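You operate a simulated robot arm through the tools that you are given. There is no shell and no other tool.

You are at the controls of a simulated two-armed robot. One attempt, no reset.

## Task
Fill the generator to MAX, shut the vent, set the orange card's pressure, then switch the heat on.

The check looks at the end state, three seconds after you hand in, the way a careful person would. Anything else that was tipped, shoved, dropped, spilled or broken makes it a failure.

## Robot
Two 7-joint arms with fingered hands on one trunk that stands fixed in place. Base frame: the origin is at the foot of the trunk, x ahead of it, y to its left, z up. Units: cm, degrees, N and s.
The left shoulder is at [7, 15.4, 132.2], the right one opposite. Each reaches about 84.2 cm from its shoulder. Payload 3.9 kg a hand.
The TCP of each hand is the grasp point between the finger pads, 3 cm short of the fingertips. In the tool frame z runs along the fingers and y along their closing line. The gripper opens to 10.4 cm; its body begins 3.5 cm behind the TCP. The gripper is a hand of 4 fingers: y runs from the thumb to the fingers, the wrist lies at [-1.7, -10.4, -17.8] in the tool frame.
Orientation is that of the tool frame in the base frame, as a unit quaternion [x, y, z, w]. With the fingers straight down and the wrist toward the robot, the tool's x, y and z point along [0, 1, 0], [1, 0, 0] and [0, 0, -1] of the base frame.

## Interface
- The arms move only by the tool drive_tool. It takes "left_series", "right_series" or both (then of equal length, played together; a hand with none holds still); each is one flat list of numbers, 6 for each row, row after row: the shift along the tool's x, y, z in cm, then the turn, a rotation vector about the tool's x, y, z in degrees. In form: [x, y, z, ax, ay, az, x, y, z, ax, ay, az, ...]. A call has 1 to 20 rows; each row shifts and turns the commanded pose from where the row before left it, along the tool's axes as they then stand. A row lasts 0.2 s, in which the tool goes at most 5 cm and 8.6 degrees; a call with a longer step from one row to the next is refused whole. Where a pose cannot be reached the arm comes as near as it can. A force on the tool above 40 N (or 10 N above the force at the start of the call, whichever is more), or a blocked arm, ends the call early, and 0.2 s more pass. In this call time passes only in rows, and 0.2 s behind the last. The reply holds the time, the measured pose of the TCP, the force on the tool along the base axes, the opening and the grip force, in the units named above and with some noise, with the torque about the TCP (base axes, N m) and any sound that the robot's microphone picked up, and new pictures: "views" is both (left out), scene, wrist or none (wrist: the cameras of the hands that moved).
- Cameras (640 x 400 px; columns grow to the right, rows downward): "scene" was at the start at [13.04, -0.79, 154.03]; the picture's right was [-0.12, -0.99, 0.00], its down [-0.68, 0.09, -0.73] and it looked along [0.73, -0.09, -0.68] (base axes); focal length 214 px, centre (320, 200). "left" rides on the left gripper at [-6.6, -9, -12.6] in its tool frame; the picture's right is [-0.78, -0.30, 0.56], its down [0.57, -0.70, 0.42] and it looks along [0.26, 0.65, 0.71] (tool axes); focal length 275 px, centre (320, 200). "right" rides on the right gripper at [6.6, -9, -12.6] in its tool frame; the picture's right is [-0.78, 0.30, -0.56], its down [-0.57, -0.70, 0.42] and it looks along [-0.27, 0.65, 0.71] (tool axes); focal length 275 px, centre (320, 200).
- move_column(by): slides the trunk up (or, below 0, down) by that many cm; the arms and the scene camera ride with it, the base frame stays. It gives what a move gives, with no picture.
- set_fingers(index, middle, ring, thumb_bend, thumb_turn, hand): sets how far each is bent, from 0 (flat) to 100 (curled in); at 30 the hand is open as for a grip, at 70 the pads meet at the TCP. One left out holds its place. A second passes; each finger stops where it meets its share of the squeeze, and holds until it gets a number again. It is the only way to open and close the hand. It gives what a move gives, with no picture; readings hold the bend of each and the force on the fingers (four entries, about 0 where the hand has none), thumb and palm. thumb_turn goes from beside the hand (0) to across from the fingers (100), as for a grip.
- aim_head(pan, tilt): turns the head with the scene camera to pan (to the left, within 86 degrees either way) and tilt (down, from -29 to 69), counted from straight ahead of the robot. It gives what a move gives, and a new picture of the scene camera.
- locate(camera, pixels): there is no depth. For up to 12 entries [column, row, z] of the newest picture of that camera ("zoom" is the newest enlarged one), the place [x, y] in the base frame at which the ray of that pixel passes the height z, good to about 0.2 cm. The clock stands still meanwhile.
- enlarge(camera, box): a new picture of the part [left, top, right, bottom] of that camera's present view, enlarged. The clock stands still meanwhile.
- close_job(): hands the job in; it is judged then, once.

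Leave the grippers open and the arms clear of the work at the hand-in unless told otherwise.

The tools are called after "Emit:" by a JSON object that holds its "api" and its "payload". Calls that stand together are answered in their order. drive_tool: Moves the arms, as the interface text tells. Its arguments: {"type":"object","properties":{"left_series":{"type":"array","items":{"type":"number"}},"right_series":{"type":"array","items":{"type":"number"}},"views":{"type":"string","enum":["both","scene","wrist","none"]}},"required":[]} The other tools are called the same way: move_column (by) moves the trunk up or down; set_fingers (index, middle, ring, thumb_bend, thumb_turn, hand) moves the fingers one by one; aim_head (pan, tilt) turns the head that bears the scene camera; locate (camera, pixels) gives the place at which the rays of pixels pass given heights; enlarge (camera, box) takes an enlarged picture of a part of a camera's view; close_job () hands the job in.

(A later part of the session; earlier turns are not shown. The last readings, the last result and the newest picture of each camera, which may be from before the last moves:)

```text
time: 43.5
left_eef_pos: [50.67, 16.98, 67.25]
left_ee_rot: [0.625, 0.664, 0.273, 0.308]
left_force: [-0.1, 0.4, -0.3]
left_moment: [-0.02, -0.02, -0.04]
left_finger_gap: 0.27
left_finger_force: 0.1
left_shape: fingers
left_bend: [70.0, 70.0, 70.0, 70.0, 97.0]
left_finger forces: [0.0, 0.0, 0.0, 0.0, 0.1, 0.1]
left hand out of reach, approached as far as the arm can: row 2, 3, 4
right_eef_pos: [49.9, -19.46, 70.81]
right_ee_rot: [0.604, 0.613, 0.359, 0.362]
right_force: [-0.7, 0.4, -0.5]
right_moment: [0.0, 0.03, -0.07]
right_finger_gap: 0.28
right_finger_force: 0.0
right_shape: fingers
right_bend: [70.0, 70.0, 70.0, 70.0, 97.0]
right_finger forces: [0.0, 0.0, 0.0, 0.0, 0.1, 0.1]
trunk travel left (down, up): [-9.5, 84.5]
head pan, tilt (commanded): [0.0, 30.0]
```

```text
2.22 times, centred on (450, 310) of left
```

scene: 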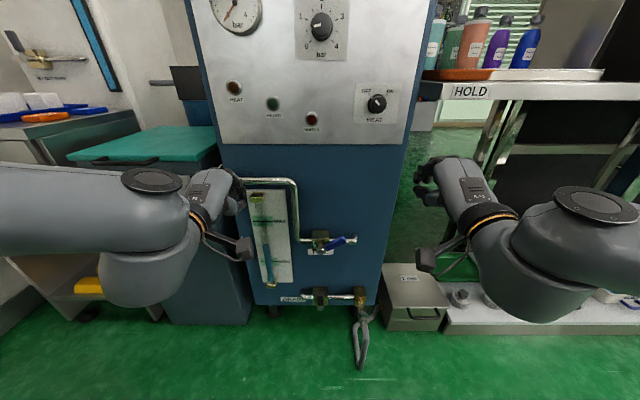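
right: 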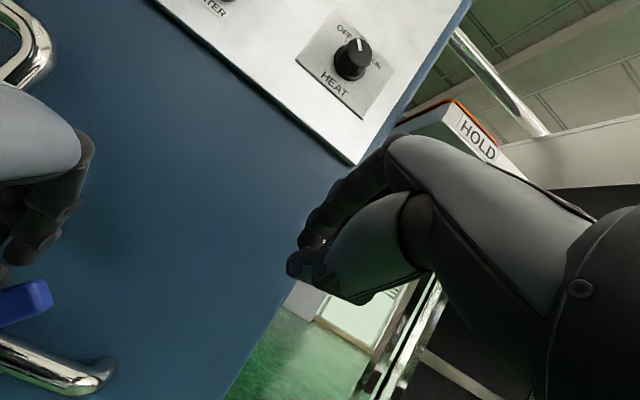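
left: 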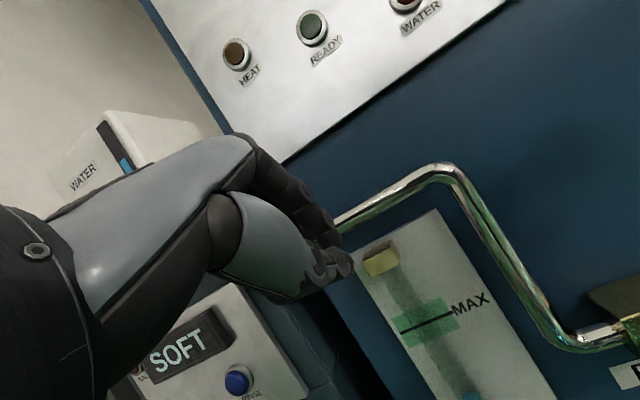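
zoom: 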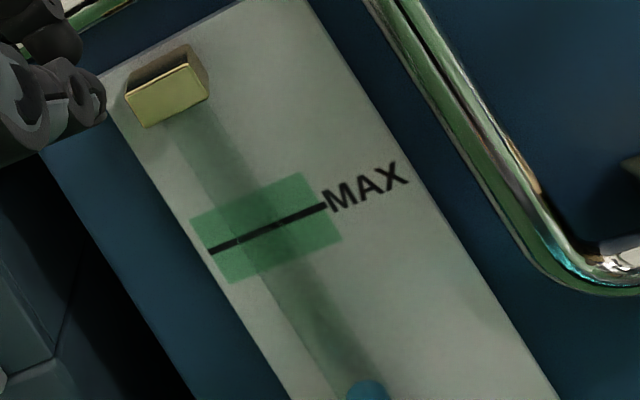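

The tube-to-plate parallax works out small (under 1 cm). While it fills I'll stage the right fist, with a steeper tilt that the arm can manage, at about [49, -13, 52], right of and below the lever.

Emit:
{"api": "drive_tool", "payload": {"right_series": [0, 0, 0, 7.5, 0, 0, 0, 0, 0, 7.5, 0, 0, 1.3, -2.84, 2.47, 0, 0, 0, 1.3, -2.84, 2.47, 0, 0, 0, 1.3, -2.84, 2.47, 0, 0, 0, 1.3, -2.84, 2.47, 0, 0, 0, 1.3, -2.84, 2.47, 0, 0, 0], "views": "both"}}

Emit:
{"api": "enlarge", "payload": {"camera": "scene", "box": [230, 180, 340, 300]}}

```text
time: 45.1
left_eef_pos: [50.72, 16.65, 67.39]
left_ee_rot: [0.624, 0.664, 0.274, 0.308]
left_force: [0.3, 0.2, 0.8]
left_moment: [0.01, 0.04, 0.01]
left_finger_gap: 0.28
left_finger_force: 0.0
left_shape: fingers
left_bend: [70.0, 70.0, 70.0, 70.0, 97.0]
left_finger forces: [0.0, 0.0, 0.1, 0.0, 0.0, 0.0]
right_eef_pos: [48.87, -13.43, 52.46]
right_ee_rot: [0.647, 0.653, 0.276, 0.279]
right_force: [0.1, 0.1, -1.3]
right_moment: [0.03, 0.0, 0.05]
right_finger_gap: 0.28
right_finger_force: 0.1
right_shape: fingers
right_bend: [70.0, 70.0, 70.0, 70.0, 97.0]
right_finger forces: [0.0, 0.0, 0.0, 0.0, 0.0, 0.0]
right hand out of reach, approached as far as the arm can: row 7
trunk travel left (down, up): [-9.5, 84.5]
head pan, tilt (commanded): [0.0, 30.0]
```

scene: 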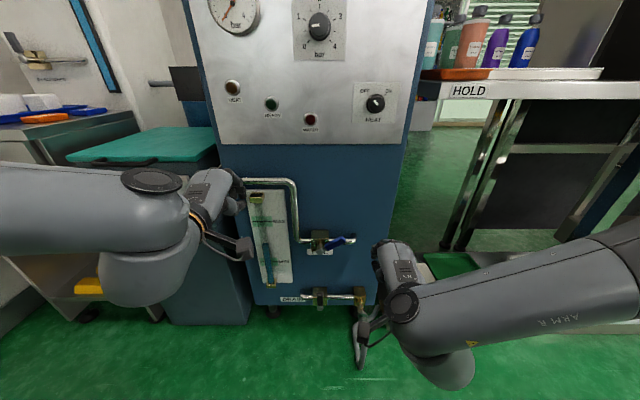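
right: 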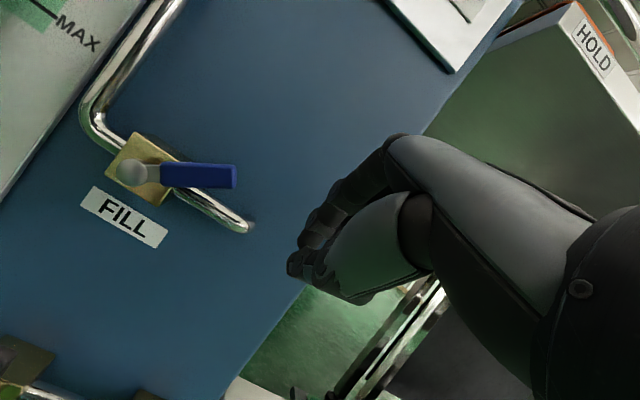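

```text
3.33 times, centred on (285, 240) of scene
```

zoom: 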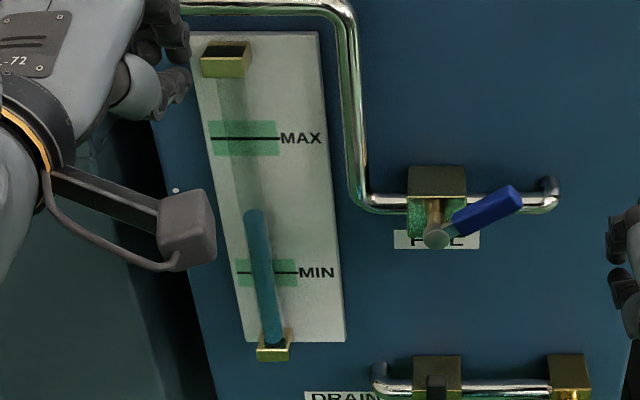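

The level is rising slowly, about 0.02 of the span per second (now 0.47), so there's plenty of time. I'll bring the right fist closer, to about [53.4, -9.4, 47], just below and to the right of the lever's tip.

Emit:
{"api": "drive_tool", "payload": {"right_series": [1.0, -0.22, 1.76, 0, 0, 0, 1.0, -0.22, 1.76, 0, 0, 0, 1.0, -0.22, 1.76, 0, 0, 0, 1.0, -0.22, 1.76, 0, 0, 0, 0, 0, 0, 0, 0, 0, 0, 0, 0, 0, 0, 0, 0, 0, 0, 0, 0, 0, 0, 0, 0, 0, 0, 0], "views": "both"}}

Emit:
{"api": "enlarge", "payload": {"camera": "scene", "box": [230, 180, 390, 310]}}

```text
time: 47.0
left_eef_pos: [50.79, 16.66, 67.4]
left_ee_rot: [0.624, 0.664, 0.273, 0.307]
left_force: [1.1, 0.3, -0.3]
left_moment: [0.02, -0.03, -0.03]
left_finger_gap: 0.27
left_finger_force: 0.1
left_shape: fingers
left_bend: [70.0, 70.0, 70.0, 70.0, 97.0]
left_finger forces: [0.0, 0.0, 0.1, 0.1, 0.0, 0.0]
right_eef_pos: [51.77, -10.93, 53.46]
right_ee_rot: [0.647, 0.655, 0.274, 0.278]
right_force: [0.2, -0.2, -0.4]
right_moment: [0.03, -0.03, 0.01]
right_finger_gap: 0.27
right_finger_force: 0.0
right_shape: fingers
right_bend: [70.0, 70.0, 70.0, 70.0, 97.0]
right_finger forces: [0.0, 0.1, 0.0, 0.0, 0.0, 0.0]
right hand out of reach, approached as far as the arm can: row 1, 2, 3, 4
trunk travel left (down, up): [-9.5, 84.5]
head pan, tilt (commanded): [0.0, 30.0]
```

scene: 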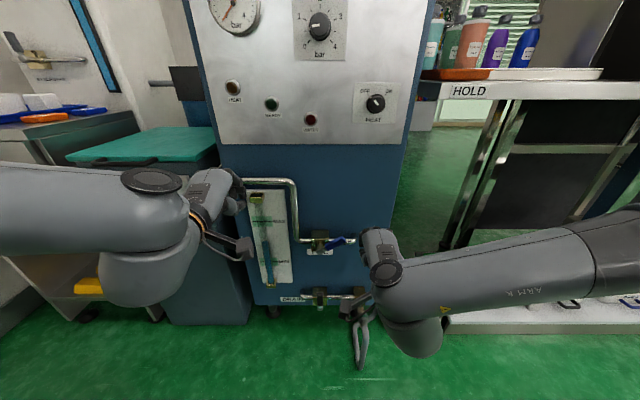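
right: 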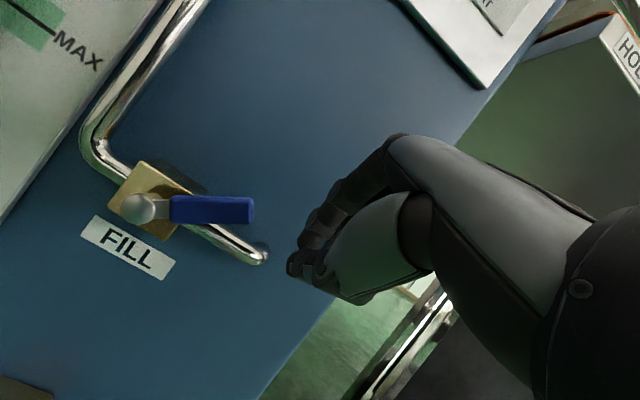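

```text
3.08 times, centred on (310, 245) of scene
```

zoom: 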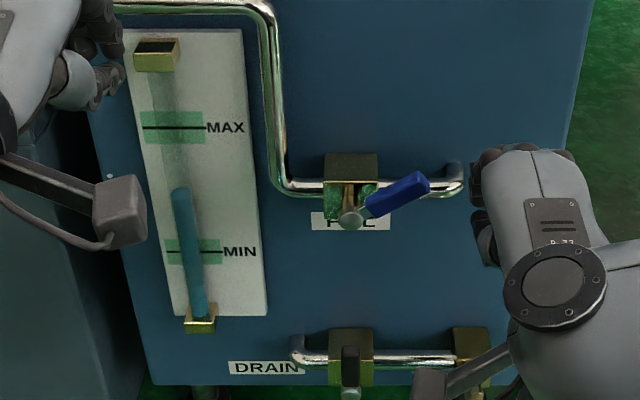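

Level is 0.49 at t=47. The right arm can't get below z≈53 at this shoulder height, so I'll lower the trunk 8 cm. That brings the fist under the lever height and also gives a flatter view of the glass.

Emit:
{"api": "move_column", "payload": {"by": -8}}

Emit:
{"api": "drive_tool", "payload": {"right_series": [0, 0, 0, 0, 0, 0, 0, 0, 0, 0, 0, 0], "views": "both"}}

Emit:
{"api": "enlarge", "payload": {"camera": "scene", "box": [230, 150, 390, 290]}}

```text
time: 48.1
left_eef_pos: [50.75, 16.8, 59.46]
left_ee_rot: [0.624, 0.664, 0.274, 0.308]
left_force: [0.1, 0.5, 0.4]
left_moment: [0.01, 0.01, -0.01]
left_finger_gap: 0.29
left_finger_force: 0.0
left_shape: fingers
left_bend: [70.0, 70.0, 70.0, 70.0, 97.0]
left_finger forces: [0.1, 0.0, 0.0, 0.1, 0.0, 0.0]
right_eef_pos: [51.87, -10.87, 45.45]
right_ee_rot: [0.648, 0.654, 0.274, 0.279]
right_force: [-0.9, 0.4, 0.0]
right_moment: [0.01, -0.02, -0.02]
right_finger_gap: 0.25
right_finger_force: 0.1
right_shape: fingers
right_bend: [70.0, 70.0, 70.0, 70.0, 97.0]
right_finger forces: [0.0, 0.0, 0.1, 0.0, 0.1, 0.0]
trunk travel left (down, up): [-1.5, 92.5]
head pan, tilt (commanded): [0.0, 30.0]
```

```text
time: 48.7
left_eef_pos: [50.81, 16.68, 59.49]
left_ee_rot: [0.624, 0.664, 0.274, 0.308]
left_force: [0.1, -0.3, -0.2]
left_moment: [-0.02, -0.04, -0.03]
left_finger_gap: 0.27
left_finger_force: 0.0
left_shape: fingers
left_bend: [70.0, 70.0, 70.0, 70.0, 97.0]
left_finger forces: [0.1, 0.0, 0.0, 0.0, 0.0, 0.1]
right_eef_pos: [51.9, -10.86, 45.32]
right_ee_rot: [0.648, 0.654, 0.273, 0.278]
right_force: [-0.7, -0.4, 0.1]
right_moment: [0.03, -0.01, -0.01]
right_finger_gap: 0.29
right_finger_force: 0.0
right_shape: fingers
right_bend: [70.0, 70.0, 70.0, 70.0, 97.0]
right_finger forces: [0.0, 0.0, 0.0, 0.1, 0.0, 0.1]
trunk travel left (down, up): [-1.5, 92.5]
head pan, tilt (commanded): [0.0, 30.0]
```

scene: 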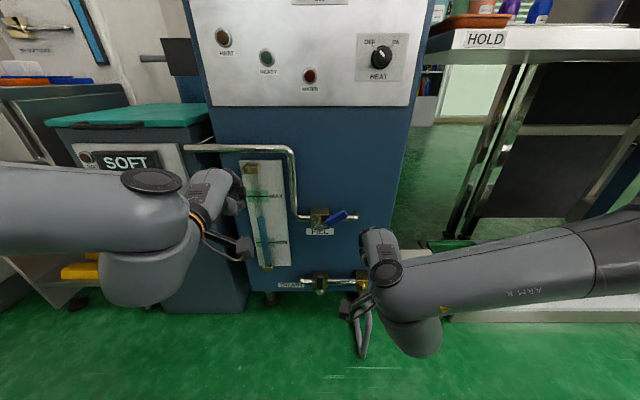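
right: 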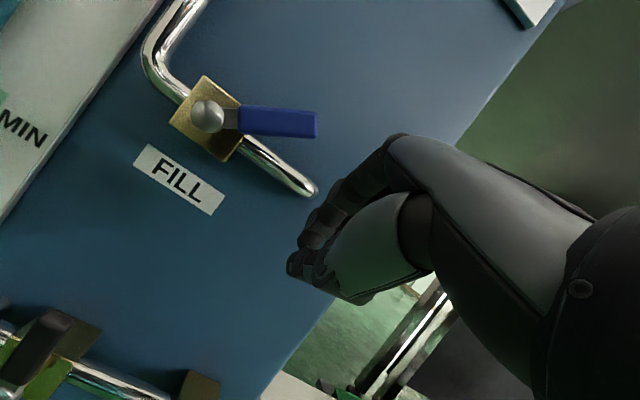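

```text
2.86 times, centred on (310, 220) of scene
```

zoom: 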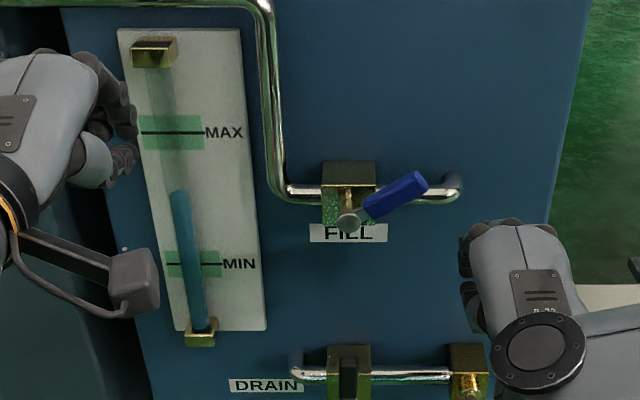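

Level now reads 0.54 in the new view. For a parallax-free reading, I'll lower the left hand so its camera looks level at the MAX mark: about 5 cm left, 8 cm down, 3 cm back.

Emit:
{"api": "drive_tool", "payload": {"left_series": [1.87, -2.53, 0.97, 0, 0, 0, 1.87, -2.53, 0.97, 0, 0, 0, 1.87, -2.53, 0.97, 0, 0, 0], "views": "both"}}

Emit:
{"api": "enlarge", "payload": {"camera": "scene", "box": [230, 150, 390, 290]}}

```text
time: 49.5
left_eef_pos: [52.97, 20.2, 53.82]
left_ee_rot: [0.624, 0.666, 0.273, 0.305]
left_force: [-0.2, -0.3, 0.5]
left_moment: [-0.01, 0.0, -0.03]
left_finger_gap: 0.26
left_finger_force: 0.1
left_shape: fingers
left_bend: [70.0, 70.0, 70.0, 70.0, 97.0]
left_finger forces: [0.0, 0.1, 0.0, 0.0, 0.1, 0.1]
left hand out of reach, approached as far as the arm can: row 1, 2, 3
right_eef_pos: [51.78, -10.9, 45.44]
right_ee_rot: [0.648, 0.654, 0.274, 0.278]
right_force: [-0.2, 0.0, 1.2]
right_moment: [0.0, 0.0, -0.03]
right_finger_gap: 0.28
right_finger_force: 0.1
right_shape: fingers
right_bend: [70.0, 70.0, 70.0, 70.0, 97.0]
right_finger forces: [0.0, 0.1, 0.0, 0.0, 0.0, 0.0]
trunk travel left (down, up): [-1.5, 92.5]
head pan, tilt (commanded): [0.0, 30.0]
```

scene: 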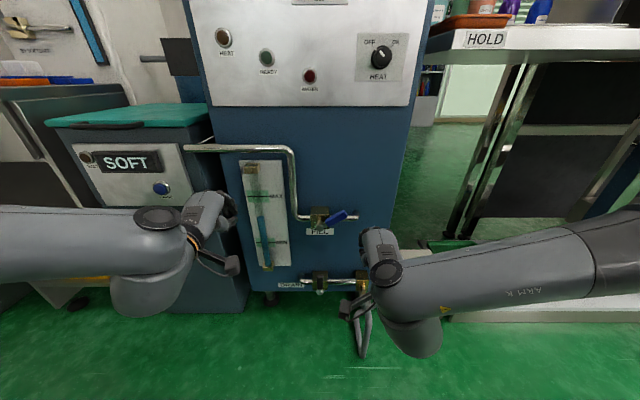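
left: 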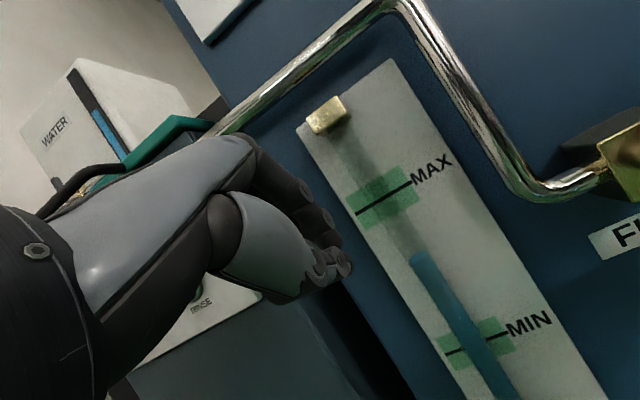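

```text
2.86 times, centred on (310, 220) of scene
```

zoom: 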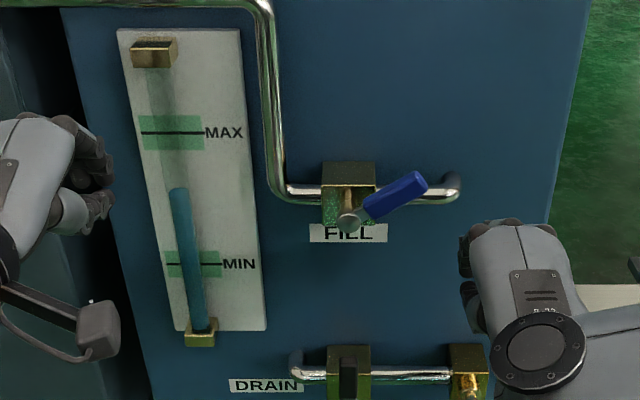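

The left camera now looks nearly level at the glass: MAX mark at (385,198), MIN at (475,344), water top at (418,255). That gives a true level of about 0.62, rising about 0.016/s. I'll stage the right fist just outside the lever tip at about [54.8, -8.2, 45.4] and wait a little.

Emit:
{"api": "drive_tool", "payload": {"right_series": [0.9, 0.69, 0.72, 0, 0, 0, 0.9, 0.69, 0.72, 0, 0, 0, 0.9, 0.69, 0.72, 0, 0, 0, 0, 0, 0, 0, 0, 0, 0, 0, 0, 0, 0, 0, 0, 0, 0, 0, 0, 0, 0, 0, 0, 0, 0, 0, 0, 0, 0, 0, 0, 0, 0, 0, 0, 0, 0, 0, 0, 0, 0, 0, 0, 0, 0, 0, 0, 0, 0, 0, 0, 0, 0, 0, 0, 0, 0, 0, 0, 0, 0, 0, 0, 0, 0, 0, 0, 0], "views": "both"}}

Emit:
{"api": "enlarge", "payload": {"camera": "left", "box": [280, 80, 640, 400]}}

Emit:
{"api": "enlarge", "payload": {"camera": "right", "box": [100, 60, 460, 320]}}

```text
time: 52.5
left_eef_pos: [53.02, 20.16, 53.77]
left_ee_rot: [0.625, 0.665, 0.272, 0.306]
left_force: [0.2, -0.3, -0.3]
left_moment: [-0.04, 0.02, -0.03]
left_finger_gap: 0.28
left_finger_force: 0.2
left_shape: fingers
left_bend: [70.0, 70.0, 70.0, 70.0, 97.0]
left_finger forces: [0.0, 0.0, 0.0, 0.0, 0.0, 0.0]
right_eef_pos: [54.06, -10.25, 46.76]
right_ee_rot: [0.647, 0.655, 0.274, 0.279]
right_force: [0.1, 0.1, 0.4]
right_moment: [-0.03, 0.0, 0.02]
right_finger_gap: 0.3
right_finger_force: 0.1
right_shape: fingers
right_bend: [70.0, 70.0, 70.0, 70.0, 97.0]
right_finger forces: [0.0, 0.0, 0.0, 0.1, 0.0, 0.0]
right hand out of reach, approached as far as the arm can: row 1, 2, 3
trunk travel left (down, up): [-1.5, 92.5]
head pan, tilt (commanded): [0.0, 30.0]
```

scene: 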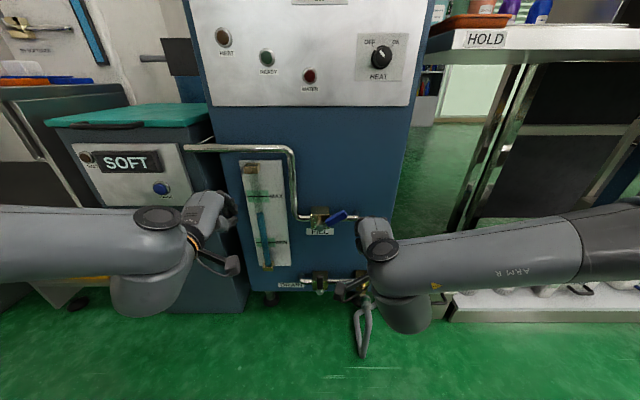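
right: 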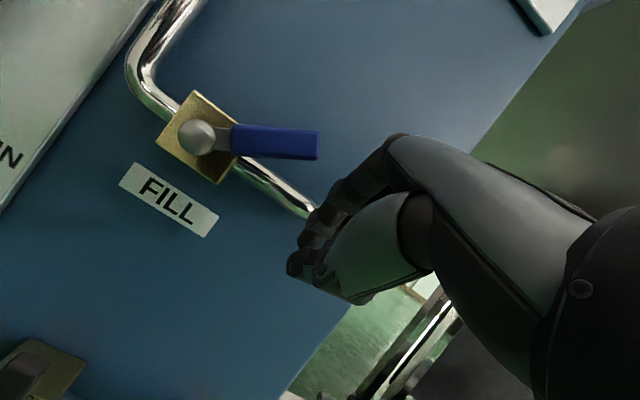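

```text
1.25 times, centred on (460, 240) of left
```

zoom: 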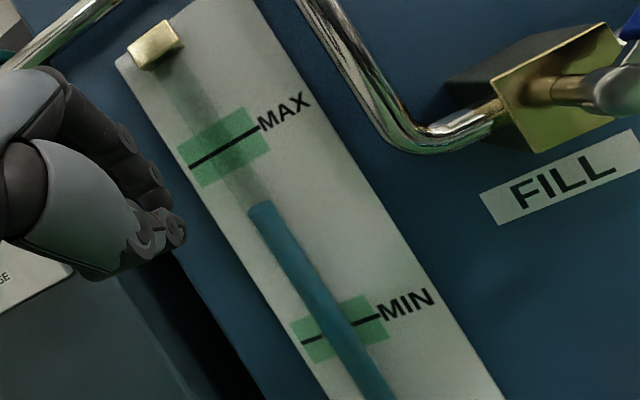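

```text
1.54 times, centred on (280, 190) of right
```

zoom: 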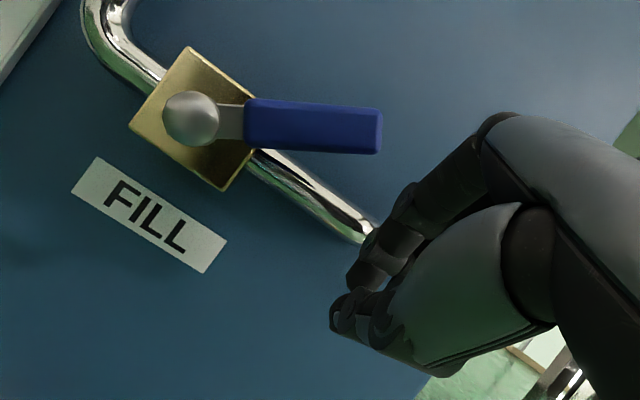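

True level is about 0.67 at t=52.5, rising about 0.02/s, so roughly 17 s remain. I'll ease the right fist left and slightly forward in small rows toward the spot under the lever.

Emit:
{"api": "drive_tool", "payload": {"right_series": [1.0, 0.35, 0.25, 0, 0, 0, 1.0, 0.35, 0.25, 0, 0, 0, 1.0, 0.35, 0.25, 0, 0, 0], "views": "both"}}

Emit:
{"api": "enlarge", "payload": {"camera": "right", "box": [100, 60, 460, 320]}}

Emit:
{"api": "enlarge", "payload": {"camera": "left", "box": [280, 80, 640, 400]}}

```text
time: 53.3
left_eef_pos: [53.1, 20.2, 53.87]
left_ee_rot: [0.624, 0.665, 0.272, 0.305]
left_force: [0.2, -0.2, -0.1]
left_moment: [0.0, 0.02, 0.03]
left_finger_gap: 0.28
left_finger_force: 0.1
left_shape: fingers
left_bend: [70.0, 70.0, 70.0, 70.0, 97.0]
left_finger forces: [0.0, 0.0, 0.1, 0.0, 0.0, 0.1]
right_eef_pos: [54.5, -9.37, 48.46]
right_ee_rot: [0.647, 0.655, 0.275, 0.277]
right_force: [-0.7, 0.4, -0.1]
right_moment: [0.01, -0.03, 0.0]
right_finger_gap: 0.26
right_finger_force: 0.1
right_shape: fingers
right_bend: [70.0, 70.0, 70.0, 70.0, 97.0]
right_finger forces: [0.0, 0.0, 0.1, 0.0, 0.0, 0.1]
right hand out of reach, approached as far as the arm can: row 1, 2, 3
trunk travel left (down, up): [-1.5, 92.5]
head pan, tilt (commanded): [0.0, 30.0]
```

scene: 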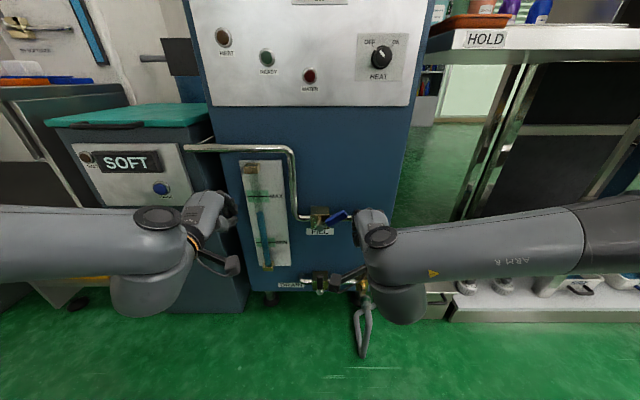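
right: 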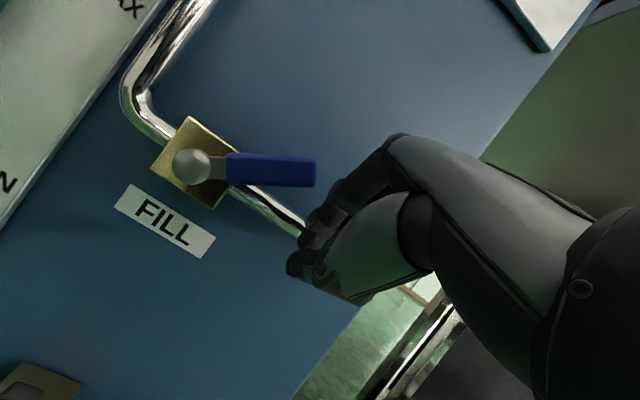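

```text
1.54 times, centred on (280, 190) of right
```

zoom: 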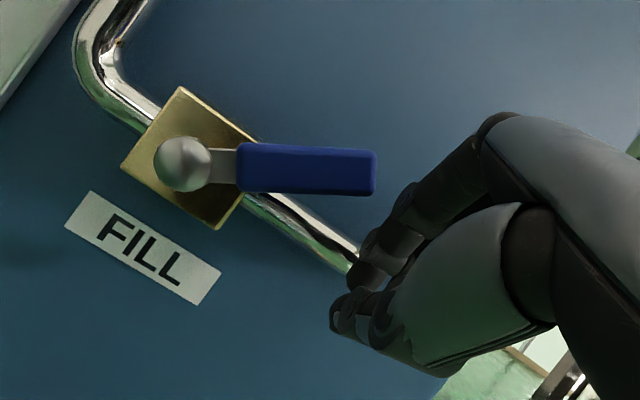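

```text
1.25 times, centred on (460, 240) of left
```

zoom: 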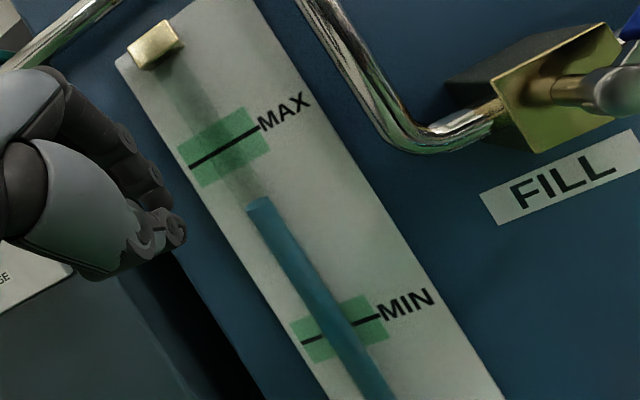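

The right arm stays at a joint limit with the hand squared forward. I'll yaw the right hand about 21° to the left, so the forearm lines up better, and then try again.

Emit:
{"api": "drive_tool", "payload": {"right_series": [0, 0, 0, 0, 5.04, -4.83, 0, 0, 0, 0, 5.04, -4.83, 0, 0, 0, 0, 5.04, -4.83], "views": "both"}}

```text
time: 54.1
left_eef_pos: [53.06, 20.24, 53.88]
left_ee_rot: [0.625, 0.665, 0.272, 0.306]
left_force: [0.1, 0.3, 0.0]
left_moment: [0.0, -0.01, -0.01]
left_finger_gap: 0.27
left_finger_force: 0.1
left_shape: fingers
left_bend: [70.0, 70.0, 70.0, 70.0, 97.0]
left_finger forces: [0.0, 0.0, 0.0, 0.1, 0.0, 0.0]
right_eef_pos: [54.0, -8.73, 51.31]
right_ee_rot: [0.519, 0.762, 0.317, 0.222]
right_force: [-0.2, -0.3, -0.7]
right_moment: [0.0, 0.03, 0.0]
right_finger_gap: 0.29
right_finger_force: 0.0
right_shape: fingers
right_bend: [70.0, 70.0, 70.0, 70.0, 97.0]
right_finger forces: [0.0, 0.1, 0.0, 0.0, 0.0, 0.0]
right hand out of reach, approached as far as the arm can: row 2, 3
trunk travel left (down, up): [-1.5, 92.5]
head pan, tilt (commanded): [0.0, 30.0]
```

scene: 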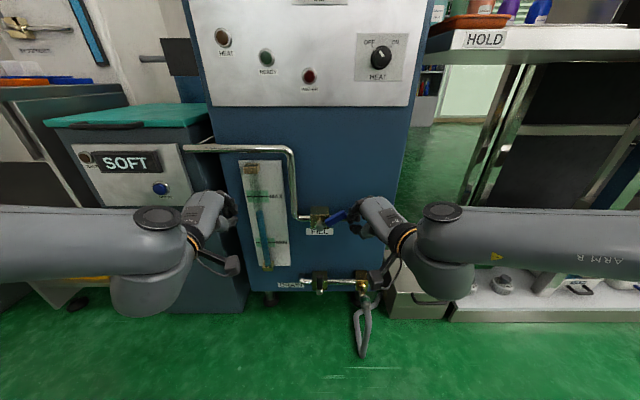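
right: 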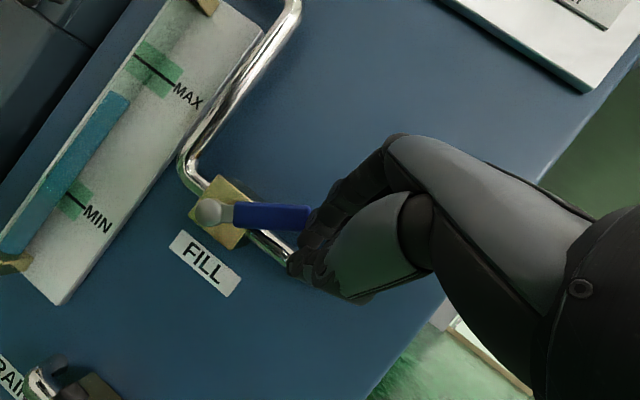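

The right fist is now beside the lever tip at [54, -8.7, 51.3]. I'll lower the trunk the last 1.4 cm so the fist sits a little under the lever, and read the glass again.

Emit:
{"api": "move_column", "payload": {"by": -1.4}}

Emit:
{"api": "enlarge", "payload": {"camera": "left", "box": [280, 80, 640, 400]}}

Emit:
{"api": "enlarge", "payload": {"camera": "right", "box": [100, 60, 460, 320]}}

Emit:
{"api": "enlarge", "payload": {"camera": "scene", "box": [230, 150, 430, 310]}}

```text
time: 54.7
left_eef_pos: [52.94, 20.26, 52.54]
left_ee_rot: [0.624, 0.665, 0.273, 0.306]
left_force: [-0.6, 0.5, -0.7]
left_moment: [0.0, -0.03, 0.0]
left_finger_gap: 0.27
left_finger_force: 0.1
left_shape: fingers
left_bend: [70.0, 70.0, 70.0, 70.0, 97.0]
left_finger forces: [0.0, 0.0, 0.0, 0.1, 0.0, 0.0]
right_eef_pos: [54.0, -8.67, 49.8]
right_ee_rot: [0.52, 0.762, 0.316, 0.222]
right_force: [0.4, -0.2, 0.1]
right_moment: [0.03, -0.05, -0.03]
right_finger_gap: 0.27
right_finger_force: 0.1
right_shape: fingers
right_bend: [70.0, 70.0, 70.0, 70.0, 97.0]
right_finger forces: [0.0, 0.0, 0.1, 0.0, 0.0, 0.0]
trunk travel left (down, up): [-0.1, 93.9]
head pan, tilt (commanded): [0.0, 30.0]
```

```text
1.25 times, centred on (460, 240) of left
```

zoom: 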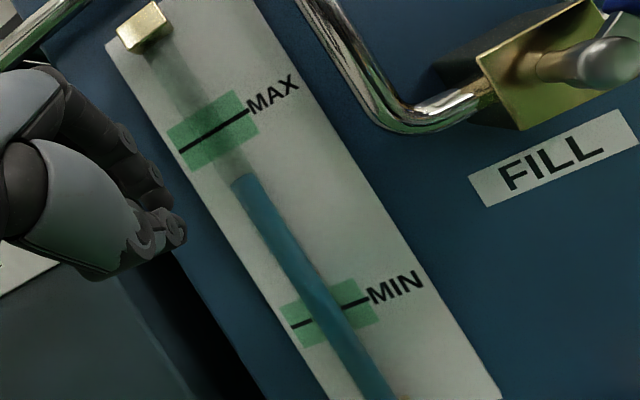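

```text
1.54 times, centred on (280, 190) of right
```

zoom: 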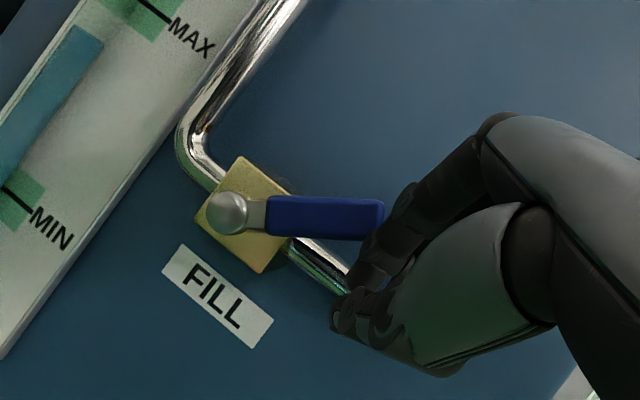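

```text
2.50 times, centred on (330, 230) of scene
```

zoom: 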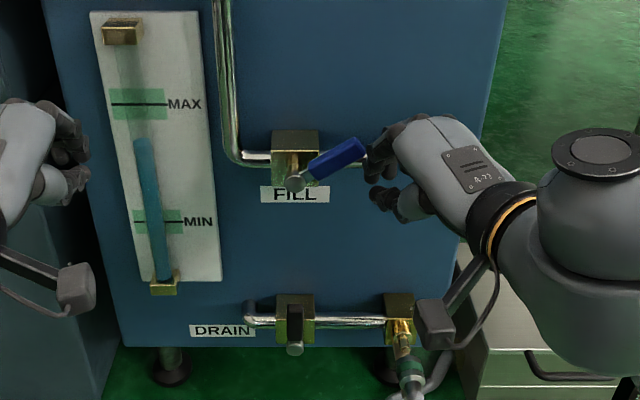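

True level is about 0.73 at t=54.7, rising about 0.022/s, so roughly 12 s remain. The right fist can't get low enough under the lever without hitting its end face, but the left arm reaches that spot freely. I'll switch plans: curl the left hand's middle and ring fingers so the index leads, retreat the right hand, and bring the left index under the lever.

Emit:
{"api": "set_fingers", "payload": {"hand": "left", "index": 66, "middle": 100, "ring": 100, "thumb_bend": 70}}

Emit:
{"api": "drive_tool", "payload": {"left_series": [0, 0, 0, 0, 0, 0, -4.6, -1, -0.66, 0, 0, 0, -4.6, -1, -0.66, 0, 0, 0, -4.6, -1, -0.66, 0, 0, 0], "right_series": [-2.2, -0.68, -3.03, 0, 0, 0, -2.2, -0.68, -3.03, 0, 0, 0, -2.2, -0.68, -3.03, 0, 0, 0, -3, 0, -2, 0, 0, 0], "views": "both"}}

Emit:
{"api": "enlarge", "payload": {"camera": "scene", "box": [230, 150, 390, 290]}}

```text
time: 55.7
left_eef_pos: [53.07, 20.21, 52.5]
left_ee_rot: [0.624, 0.665, 0.273, 0.306]
left_force: [-0.3, -0.3, -0.4]
left_moment: [-0.02, -0.01, -0.02]
left_finger_gap: 0.75
left_finger_force: 0.1
left_shape: fingers
left_bend: [66.0, 100.0, 100.0, 70.0, 97.0]
left_finger forces: [0.1, 0.0, 0.0, 0.0, 0.0, 0.1]
right_eef_pos: [53.93, -8.72, 49.83]
right_ee_rot: [0.52, 0.762, 0.316, 0.221]
right_force: [-0.2, -0.5, -0.6]
right_moment: [0.03, 0.0, -0.01]
right_finger_gap: 0.31
right_finger_force: 0.0
right_shape: fingers
right_bend: [70.0, 70.0, 70.0, 70.0, 97.0]
right_finger forces: [0.0, 0.1, 0.0, 0.0, 0.0, 0.0]
trunk travel left (down, up): [-0.1, 93.9]
head pan, tilt (commanded): [0.0, 30.0]
```

```text
time: 56.7
left_eef_pos: [49.98, 6.28, 52.36]
left_ee_rot: [0.624, 0.665, 0.272, 0.306]
left_force: [-0.8, -0.1, 0.8]
left_moment: [0.02, 0.0, -0.04]
left_finger_gap: 0.72
left_finger_force: 0.1
left_shape: fingers
left_bend: [66.0, 100.0, 100.0, 70.0, 97.0]
left_finger forces: [0.0, 0.1, 0.0, 0.0, 0.1, 0.0]
right_eef_pos: [48.73, -20.85, 56.26]
right_ee_rot: [0.519, 0.763, 0.317, 0.219]
right_force: [-0.1, 0.0, 0.5]
right_moment: [-0.04, -0.01, -0.01]
right_finger_gap: 0.27
right_finger_force: 0.1
right_shape: fingers
right_bend: [70.0, 70.0, 70.0, 70.0, 97.0]
right_finger forces: [0.1, 0.1, 0.0, 0.0, 0.0, 0.0]
trunk travel left (down, up): [-0.1, 93.9]
head pan, tilt (commanded): [0.0, 30.0]
```

scene: 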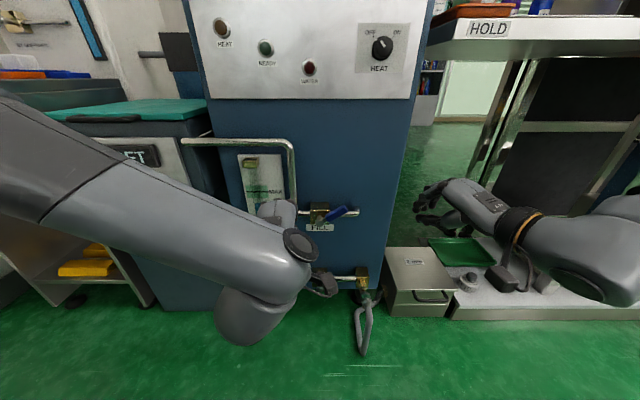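
right: 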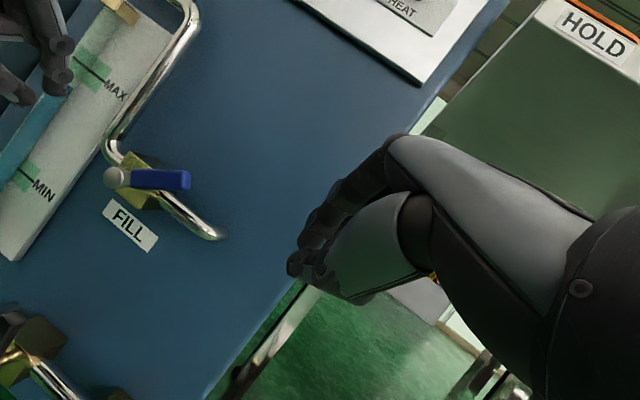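
left: 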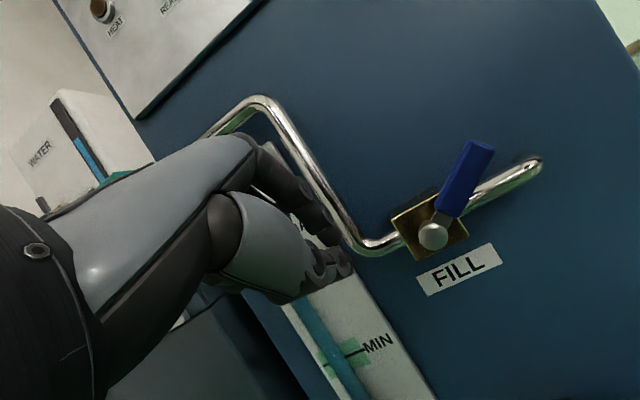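

```text
2.86 times, centred on (310, 220) of scene
```

zoom: 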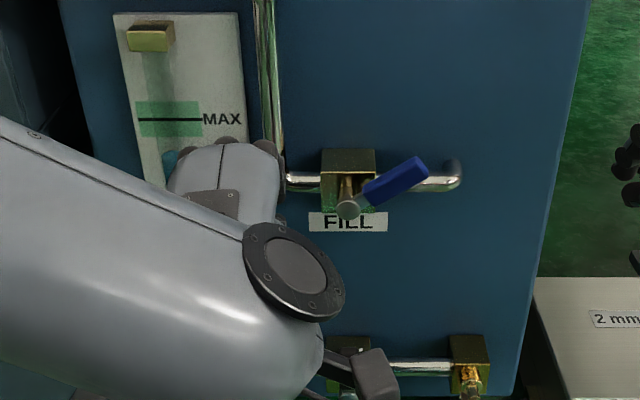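

In the scene zoom the water top is at (170,152) and MAX at 119, so the true level is about 0.78 at t=56.7. I'll move the left hand across in front of the lever, with tips at x≈53, to a spot low and right at about [50.3, -8, 46.5].

Emit:
{"api": "drive_tool", "payload": {"left_series": [-3.47, -1.3, 1.1, 0, 0, 0, -3.47, -1.3, 1.1, 0, 0, 0, -3.47, -1.3, 1.1, 0, 0, 0, -3.47, -1.3, 1.1, 0, 0, 0], "views": "both"}}

Emit:
{"api": "enlarge", "payload": {"camera": "scene", "box": [230, 150, 390, 290]}}

Emit:
{"api": "enlarge", "payload": {"camera": "left", "box": [200, 80, 560, 340]}}

```text
time: 57.7
left_eef_pos: [50.36, -8.02, 46.49]
left_ee_rot: [0.624, 0.666, 0.273, 0.305]
left_force: [-0.6, -0.5, 1.0]
left_moment: [0.03, 0.01, 0.02]
left_finger_gap: 0.74
left_finger_force: 0.1
left_shape: fingers
left_bend: [66.0, 100.0, 100.0, 70.0, 97.0]
left_finger forces: [0.0, 0.0, 0.0, 0.0, 0.0, 0.0]
right_eef_pos: [48.76, -21.03, 56.24]
right_ee_rot: [0.519, 0.762, 0.316, 0.221]
right_force: [0.1, 0.0, -0.6]
right_moment: [-0.01, 0.02, -0.01]
right_finger_gap: 0.26
right_finger_force: 0.1
right_shape: fingers
right_bend: [70.0, 70.0, 70.0, 70.0, 97.0]
right_finger forces: [0.1, 0.0, 0.1, 0.0, 0.0, 0.0]
trunk travel left (down, up): [-0.1, 93.9]
head pan, tilt (commanded): [0.0, 30.0]
```

scene: 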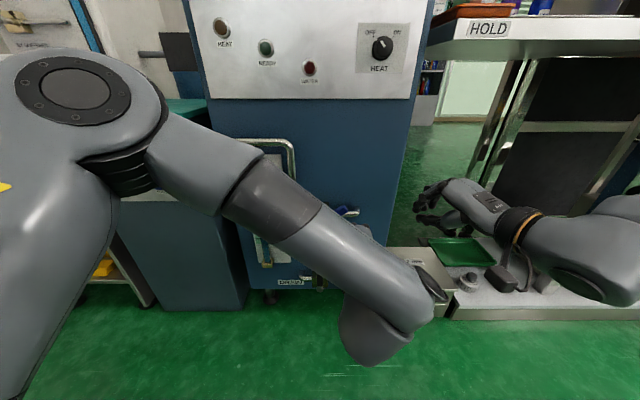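
left: 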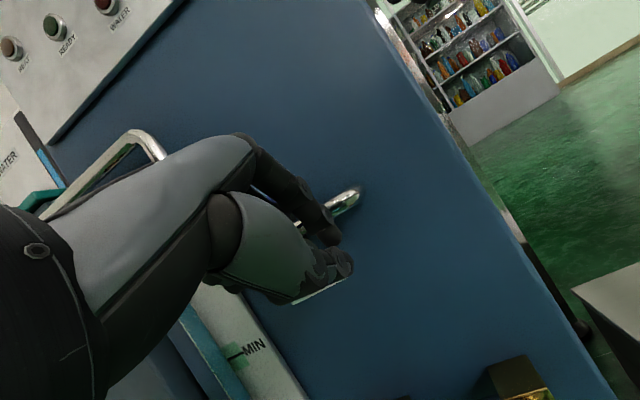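

```text
2.86 times, centred on (310, 220) of scene
```

zoom: 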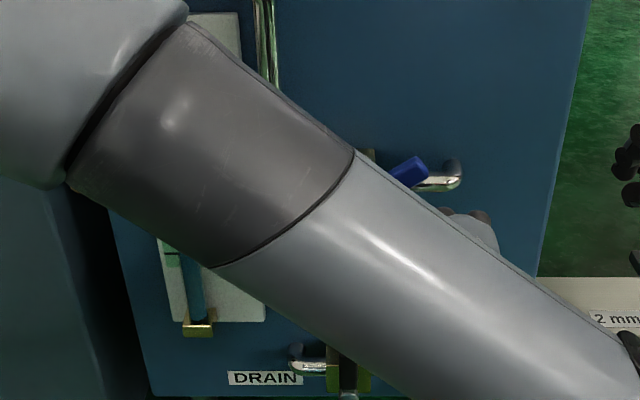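

```text
1.54 times, centred on (380, 210) of left
```

zoom: 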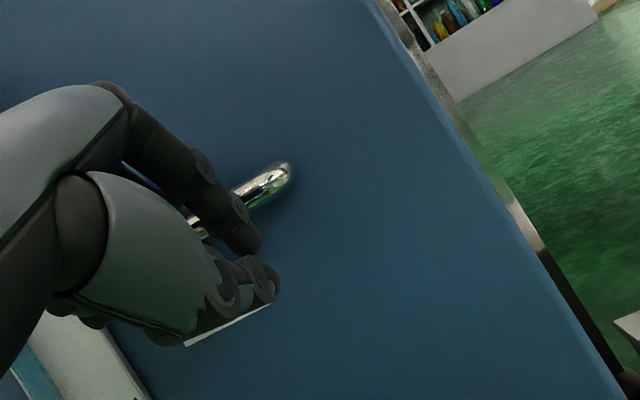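

The left hand is in place below and right of the lever. Enlarging costs no time, so I'll check the right camera's present view for the glass and the hand.

Emit:
{"api": "enlarge", "payload": {"camera": "right", "box": [0, 0, 320, 300]}}

```text
1.33 times, centred on (160, 150) of right
```

zoom: 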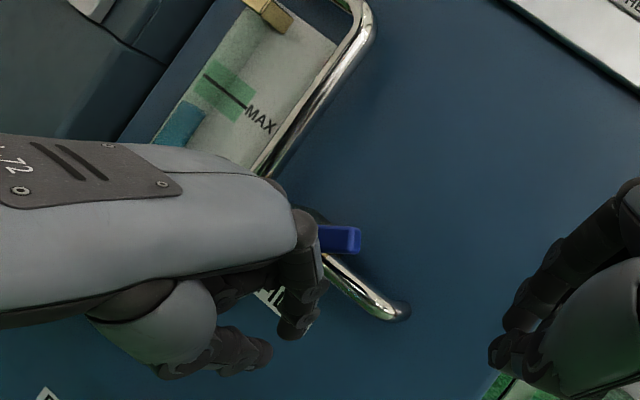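

The right camera sees the glass well: water top at (195,105), MAX line at (215,82) in the zoom, so the level is about 0.82. I'll slide the left hand forward under the lever, to TCP≈[55.5, -8, 45.5], and wait there.

Emit:
{"api": "drive_tool", "payload": {"left_series": [0, 0.67, 1.15, 0, 0, 0, 0, 0.67, 1.15, 0, 0, 0, 0, 0.67, 1.15, 0, 0, 0, 0, 0.67, 1.15, 0, 0, 0], "views": "both"}}

Emit:
{"api": "enlarge", "payload": {"camera": "right", "box": [0, 0, 320, 300]}}

```text
time: 58.7
left_eef_pos: [55.66, -7.89, 45.48]
left_ee_rot: [0.624, 0.666, 0.273, 0.305]
left_force: [0.5, -0.2, 0.1]
left_moment: [0.01, 0.01, 0.0]
left_finger_gap: 0.76
left_finger_force: 0.0
left_shape: fingers
left_bend: [66.0, 100.0, 100.0, 70.0, 97.0]
left_finger forces: [0.0, 0.0, 0.1, 0.1, 0.0, 0.1]
right_eef_pos: [48.65, -20.87, 56.38]
right_ee_rot: [0.52, 0.762, 0.316, 0.221]
right_force: [-0.2, -0.5, 0.8]
right_moment: [0.02, 0.0, -0.04]
right_finger_gap: 0.27
right_finger_force: 0.2
right_shape: fingers
right_bend: [70.0, 70.0, 70.0, 70.0, 97.0]
right_finger forces: [0.0, 0.0, 0.0, 0.0, 0.0, 0.0]
trunk travel left (down, up): [-0.1, 93.9]
head pan, tilt (commanded): [0.0, 30.0]
```

scene: 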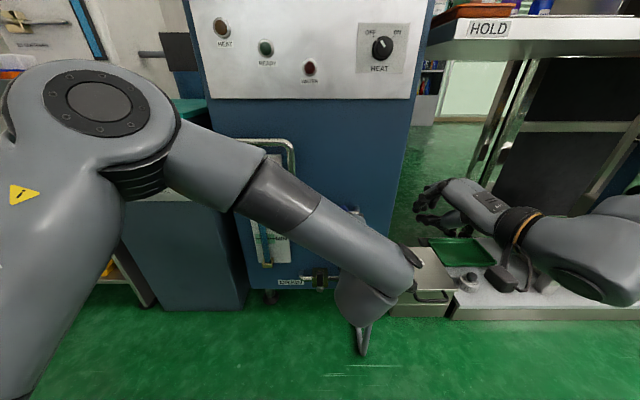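
left: 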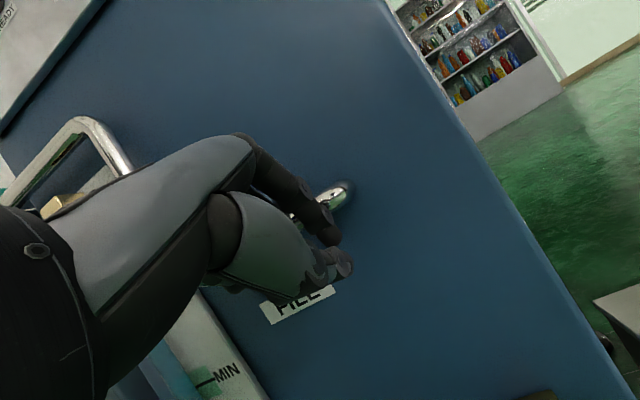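

```text
1.33 times, centred on (160, 150) of right
```

zoom: 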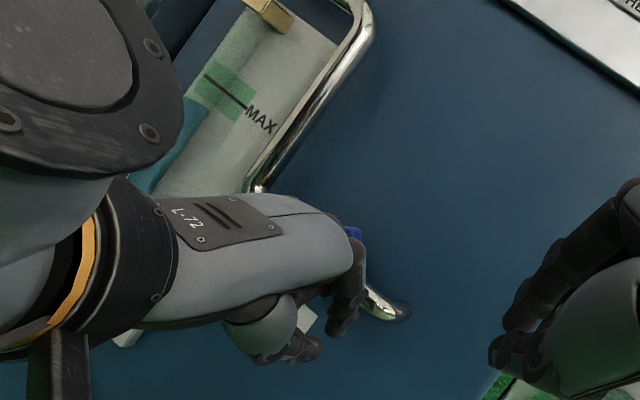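

There's no contact, and the hand is under the lever. The level is about 0.85. I'll hold still for 3 s and then read again.

Emit:
{"api": "drive_tool", "payload": {"left_series": [0, 0, 0, 0, 0, 0, 0, 0, 0, 0, 0, 0, 0, 0, 0, 0, 0, 0, 0, 0, 0, 0, 0, 0, 0, 0, 0, 0, 0, 0, 0, 0, 0, 0, 0, 0, 0, 0, 0, 0, 0, 0, 0, 0, 0, 0, 0, 0, 0, 0, 0, 0, 0, 0, 0, 0, 0, 0, 0, 0, 0, 0, 0, 0, 0, 0, 0, 0, 0, 0, 0, 0, 0, 0, 0, 0, 0, 0, 0, 0, 0, 0, 0, 0], "views": "none"}}

Emit:
{"api": "enlarge", "payload": {"camera": "right", "box": [80, 0, 240, 150]}}

```text
time: 61.7
left_eef_pos: [55.56, -7.92, 45.44]
left_ee_rot: [0.624, 0.666, 0.273, 0.305]
left_force: [0.1, -0.6, -1.3]
left_moment: [0.0, 0.0, 0.0]
left_finger_gap: 0.76
left_finger_force: 0.0
left_shape: fingers
left_bend: [66.0, 100.0, 100.0, 70.0, 97.0]
left_finger forces: [0.1, 0.0, 0.0, 0.1, 0.0, 0.0]
right_eef_pos: [48.72, -20.99, 56.3]
right_ee_rot: [0.52, 0.762, 0.316, 0.221]
right_force: [-0.3, 0.6, -1.6]
right_moment: [0.02, 0.03, 0.03]
right_finger_gap: 0.29
right_finger_force: 0.1
right_shape: fingers
right_bend: [70.0, 70.0, 70.0, 70.0, 97.0]
right_finger forces: [0.0, 0.0, 0.0, 0.1, 0.0, 0.0]
trunk travel left (down, up): [-0.1, 93.9]
head pan, tilt (commanded): [0.0, 30.0]
```

```text
2.67 times, centred on (160, 75) of right
```

zoom: 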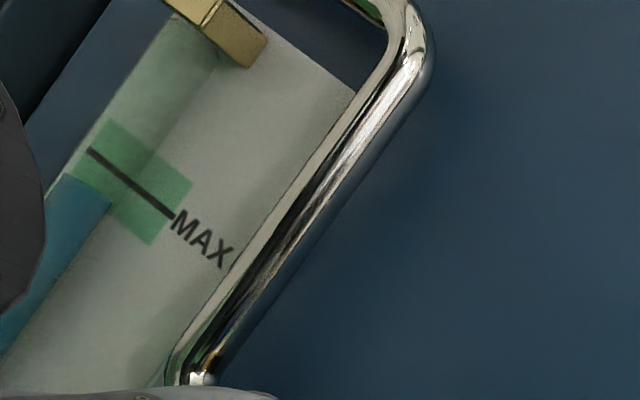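

Corrected for perspective, the level is about 0.91 at t=61.7 (0.022/s). I'll hold 2.4 s more and read again.

Emit:
{"api": "drive_tool", "payload": {"left_series": [0, 0, 0, 0, 0, 0, 0, 0, 0, 0, 0, 0, 0, 0, 0, 0, 0, 0, 0, 0, 0, 0, 0, 0, 0, 0, 0, 0, 0, 0, 0, 0, 0, 0, 0, 0, 0, 0, 0, 0, 0, 0, 0, 0, 0, 0, 0, 0, 0, 0, 0, 0, 0, 0, 0, 0, 0, 0, 0, 0], "views": "none"}}

Emit:
{"api": "enlarge", "payload": {"camera": "right", "box": [80, 0, 240, 150]}}

```text
time: 63.9
left_eef_pos: [55.61, -7.96, 45.58]
left_ee_rot: [0.624, 0.665, 0.274, 0.305]
left_force: [-0.5, 0.4, -0.1]
left_moment: [-0.03, 0.0, 0.02]
left_finger_gap: 0.76
left_finger_force: 0.0
left_shape: fingers
left_bend: [66.0, 100.0, 100.0, 70.0, 97.0]
left_finger forces: [0.0, 0.0, 0.1, 0.1, 0.0, 0.1]
right_eef_pos: [48.81, -20.9, 56.35]
right_ee_rot: [0.52, 0.762, 0.316, 0.221]
right_force: [0.3, -0.3, -0.3]
right_moment: [0.0, 0.0, -0.02]
right_finger_gap: 0.25
right_finger_force: 0.0
right_shape: fingers
right_bend: [70.0, 70.0, 70.0, 70.0, 97.0]
right_finger forces: [0.1, 0.2, 0.0, 0.0, 0.1, 0.0]
trunk travel left (down, up): [-0.1, 93.9]
head pan, tilt (commanded): [0.0, 30.0]
```

```text
2.67 times, centred on (160, 75) of right
```

zoom: 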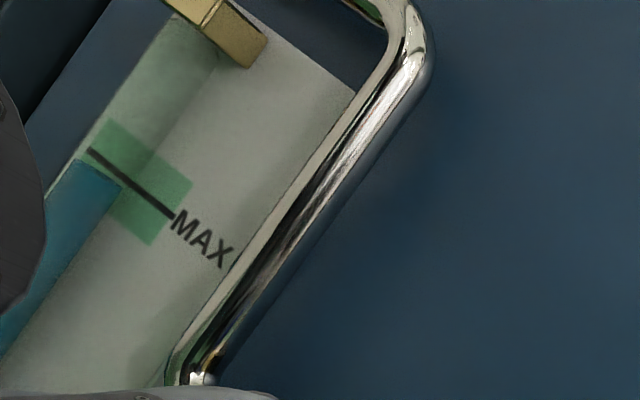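

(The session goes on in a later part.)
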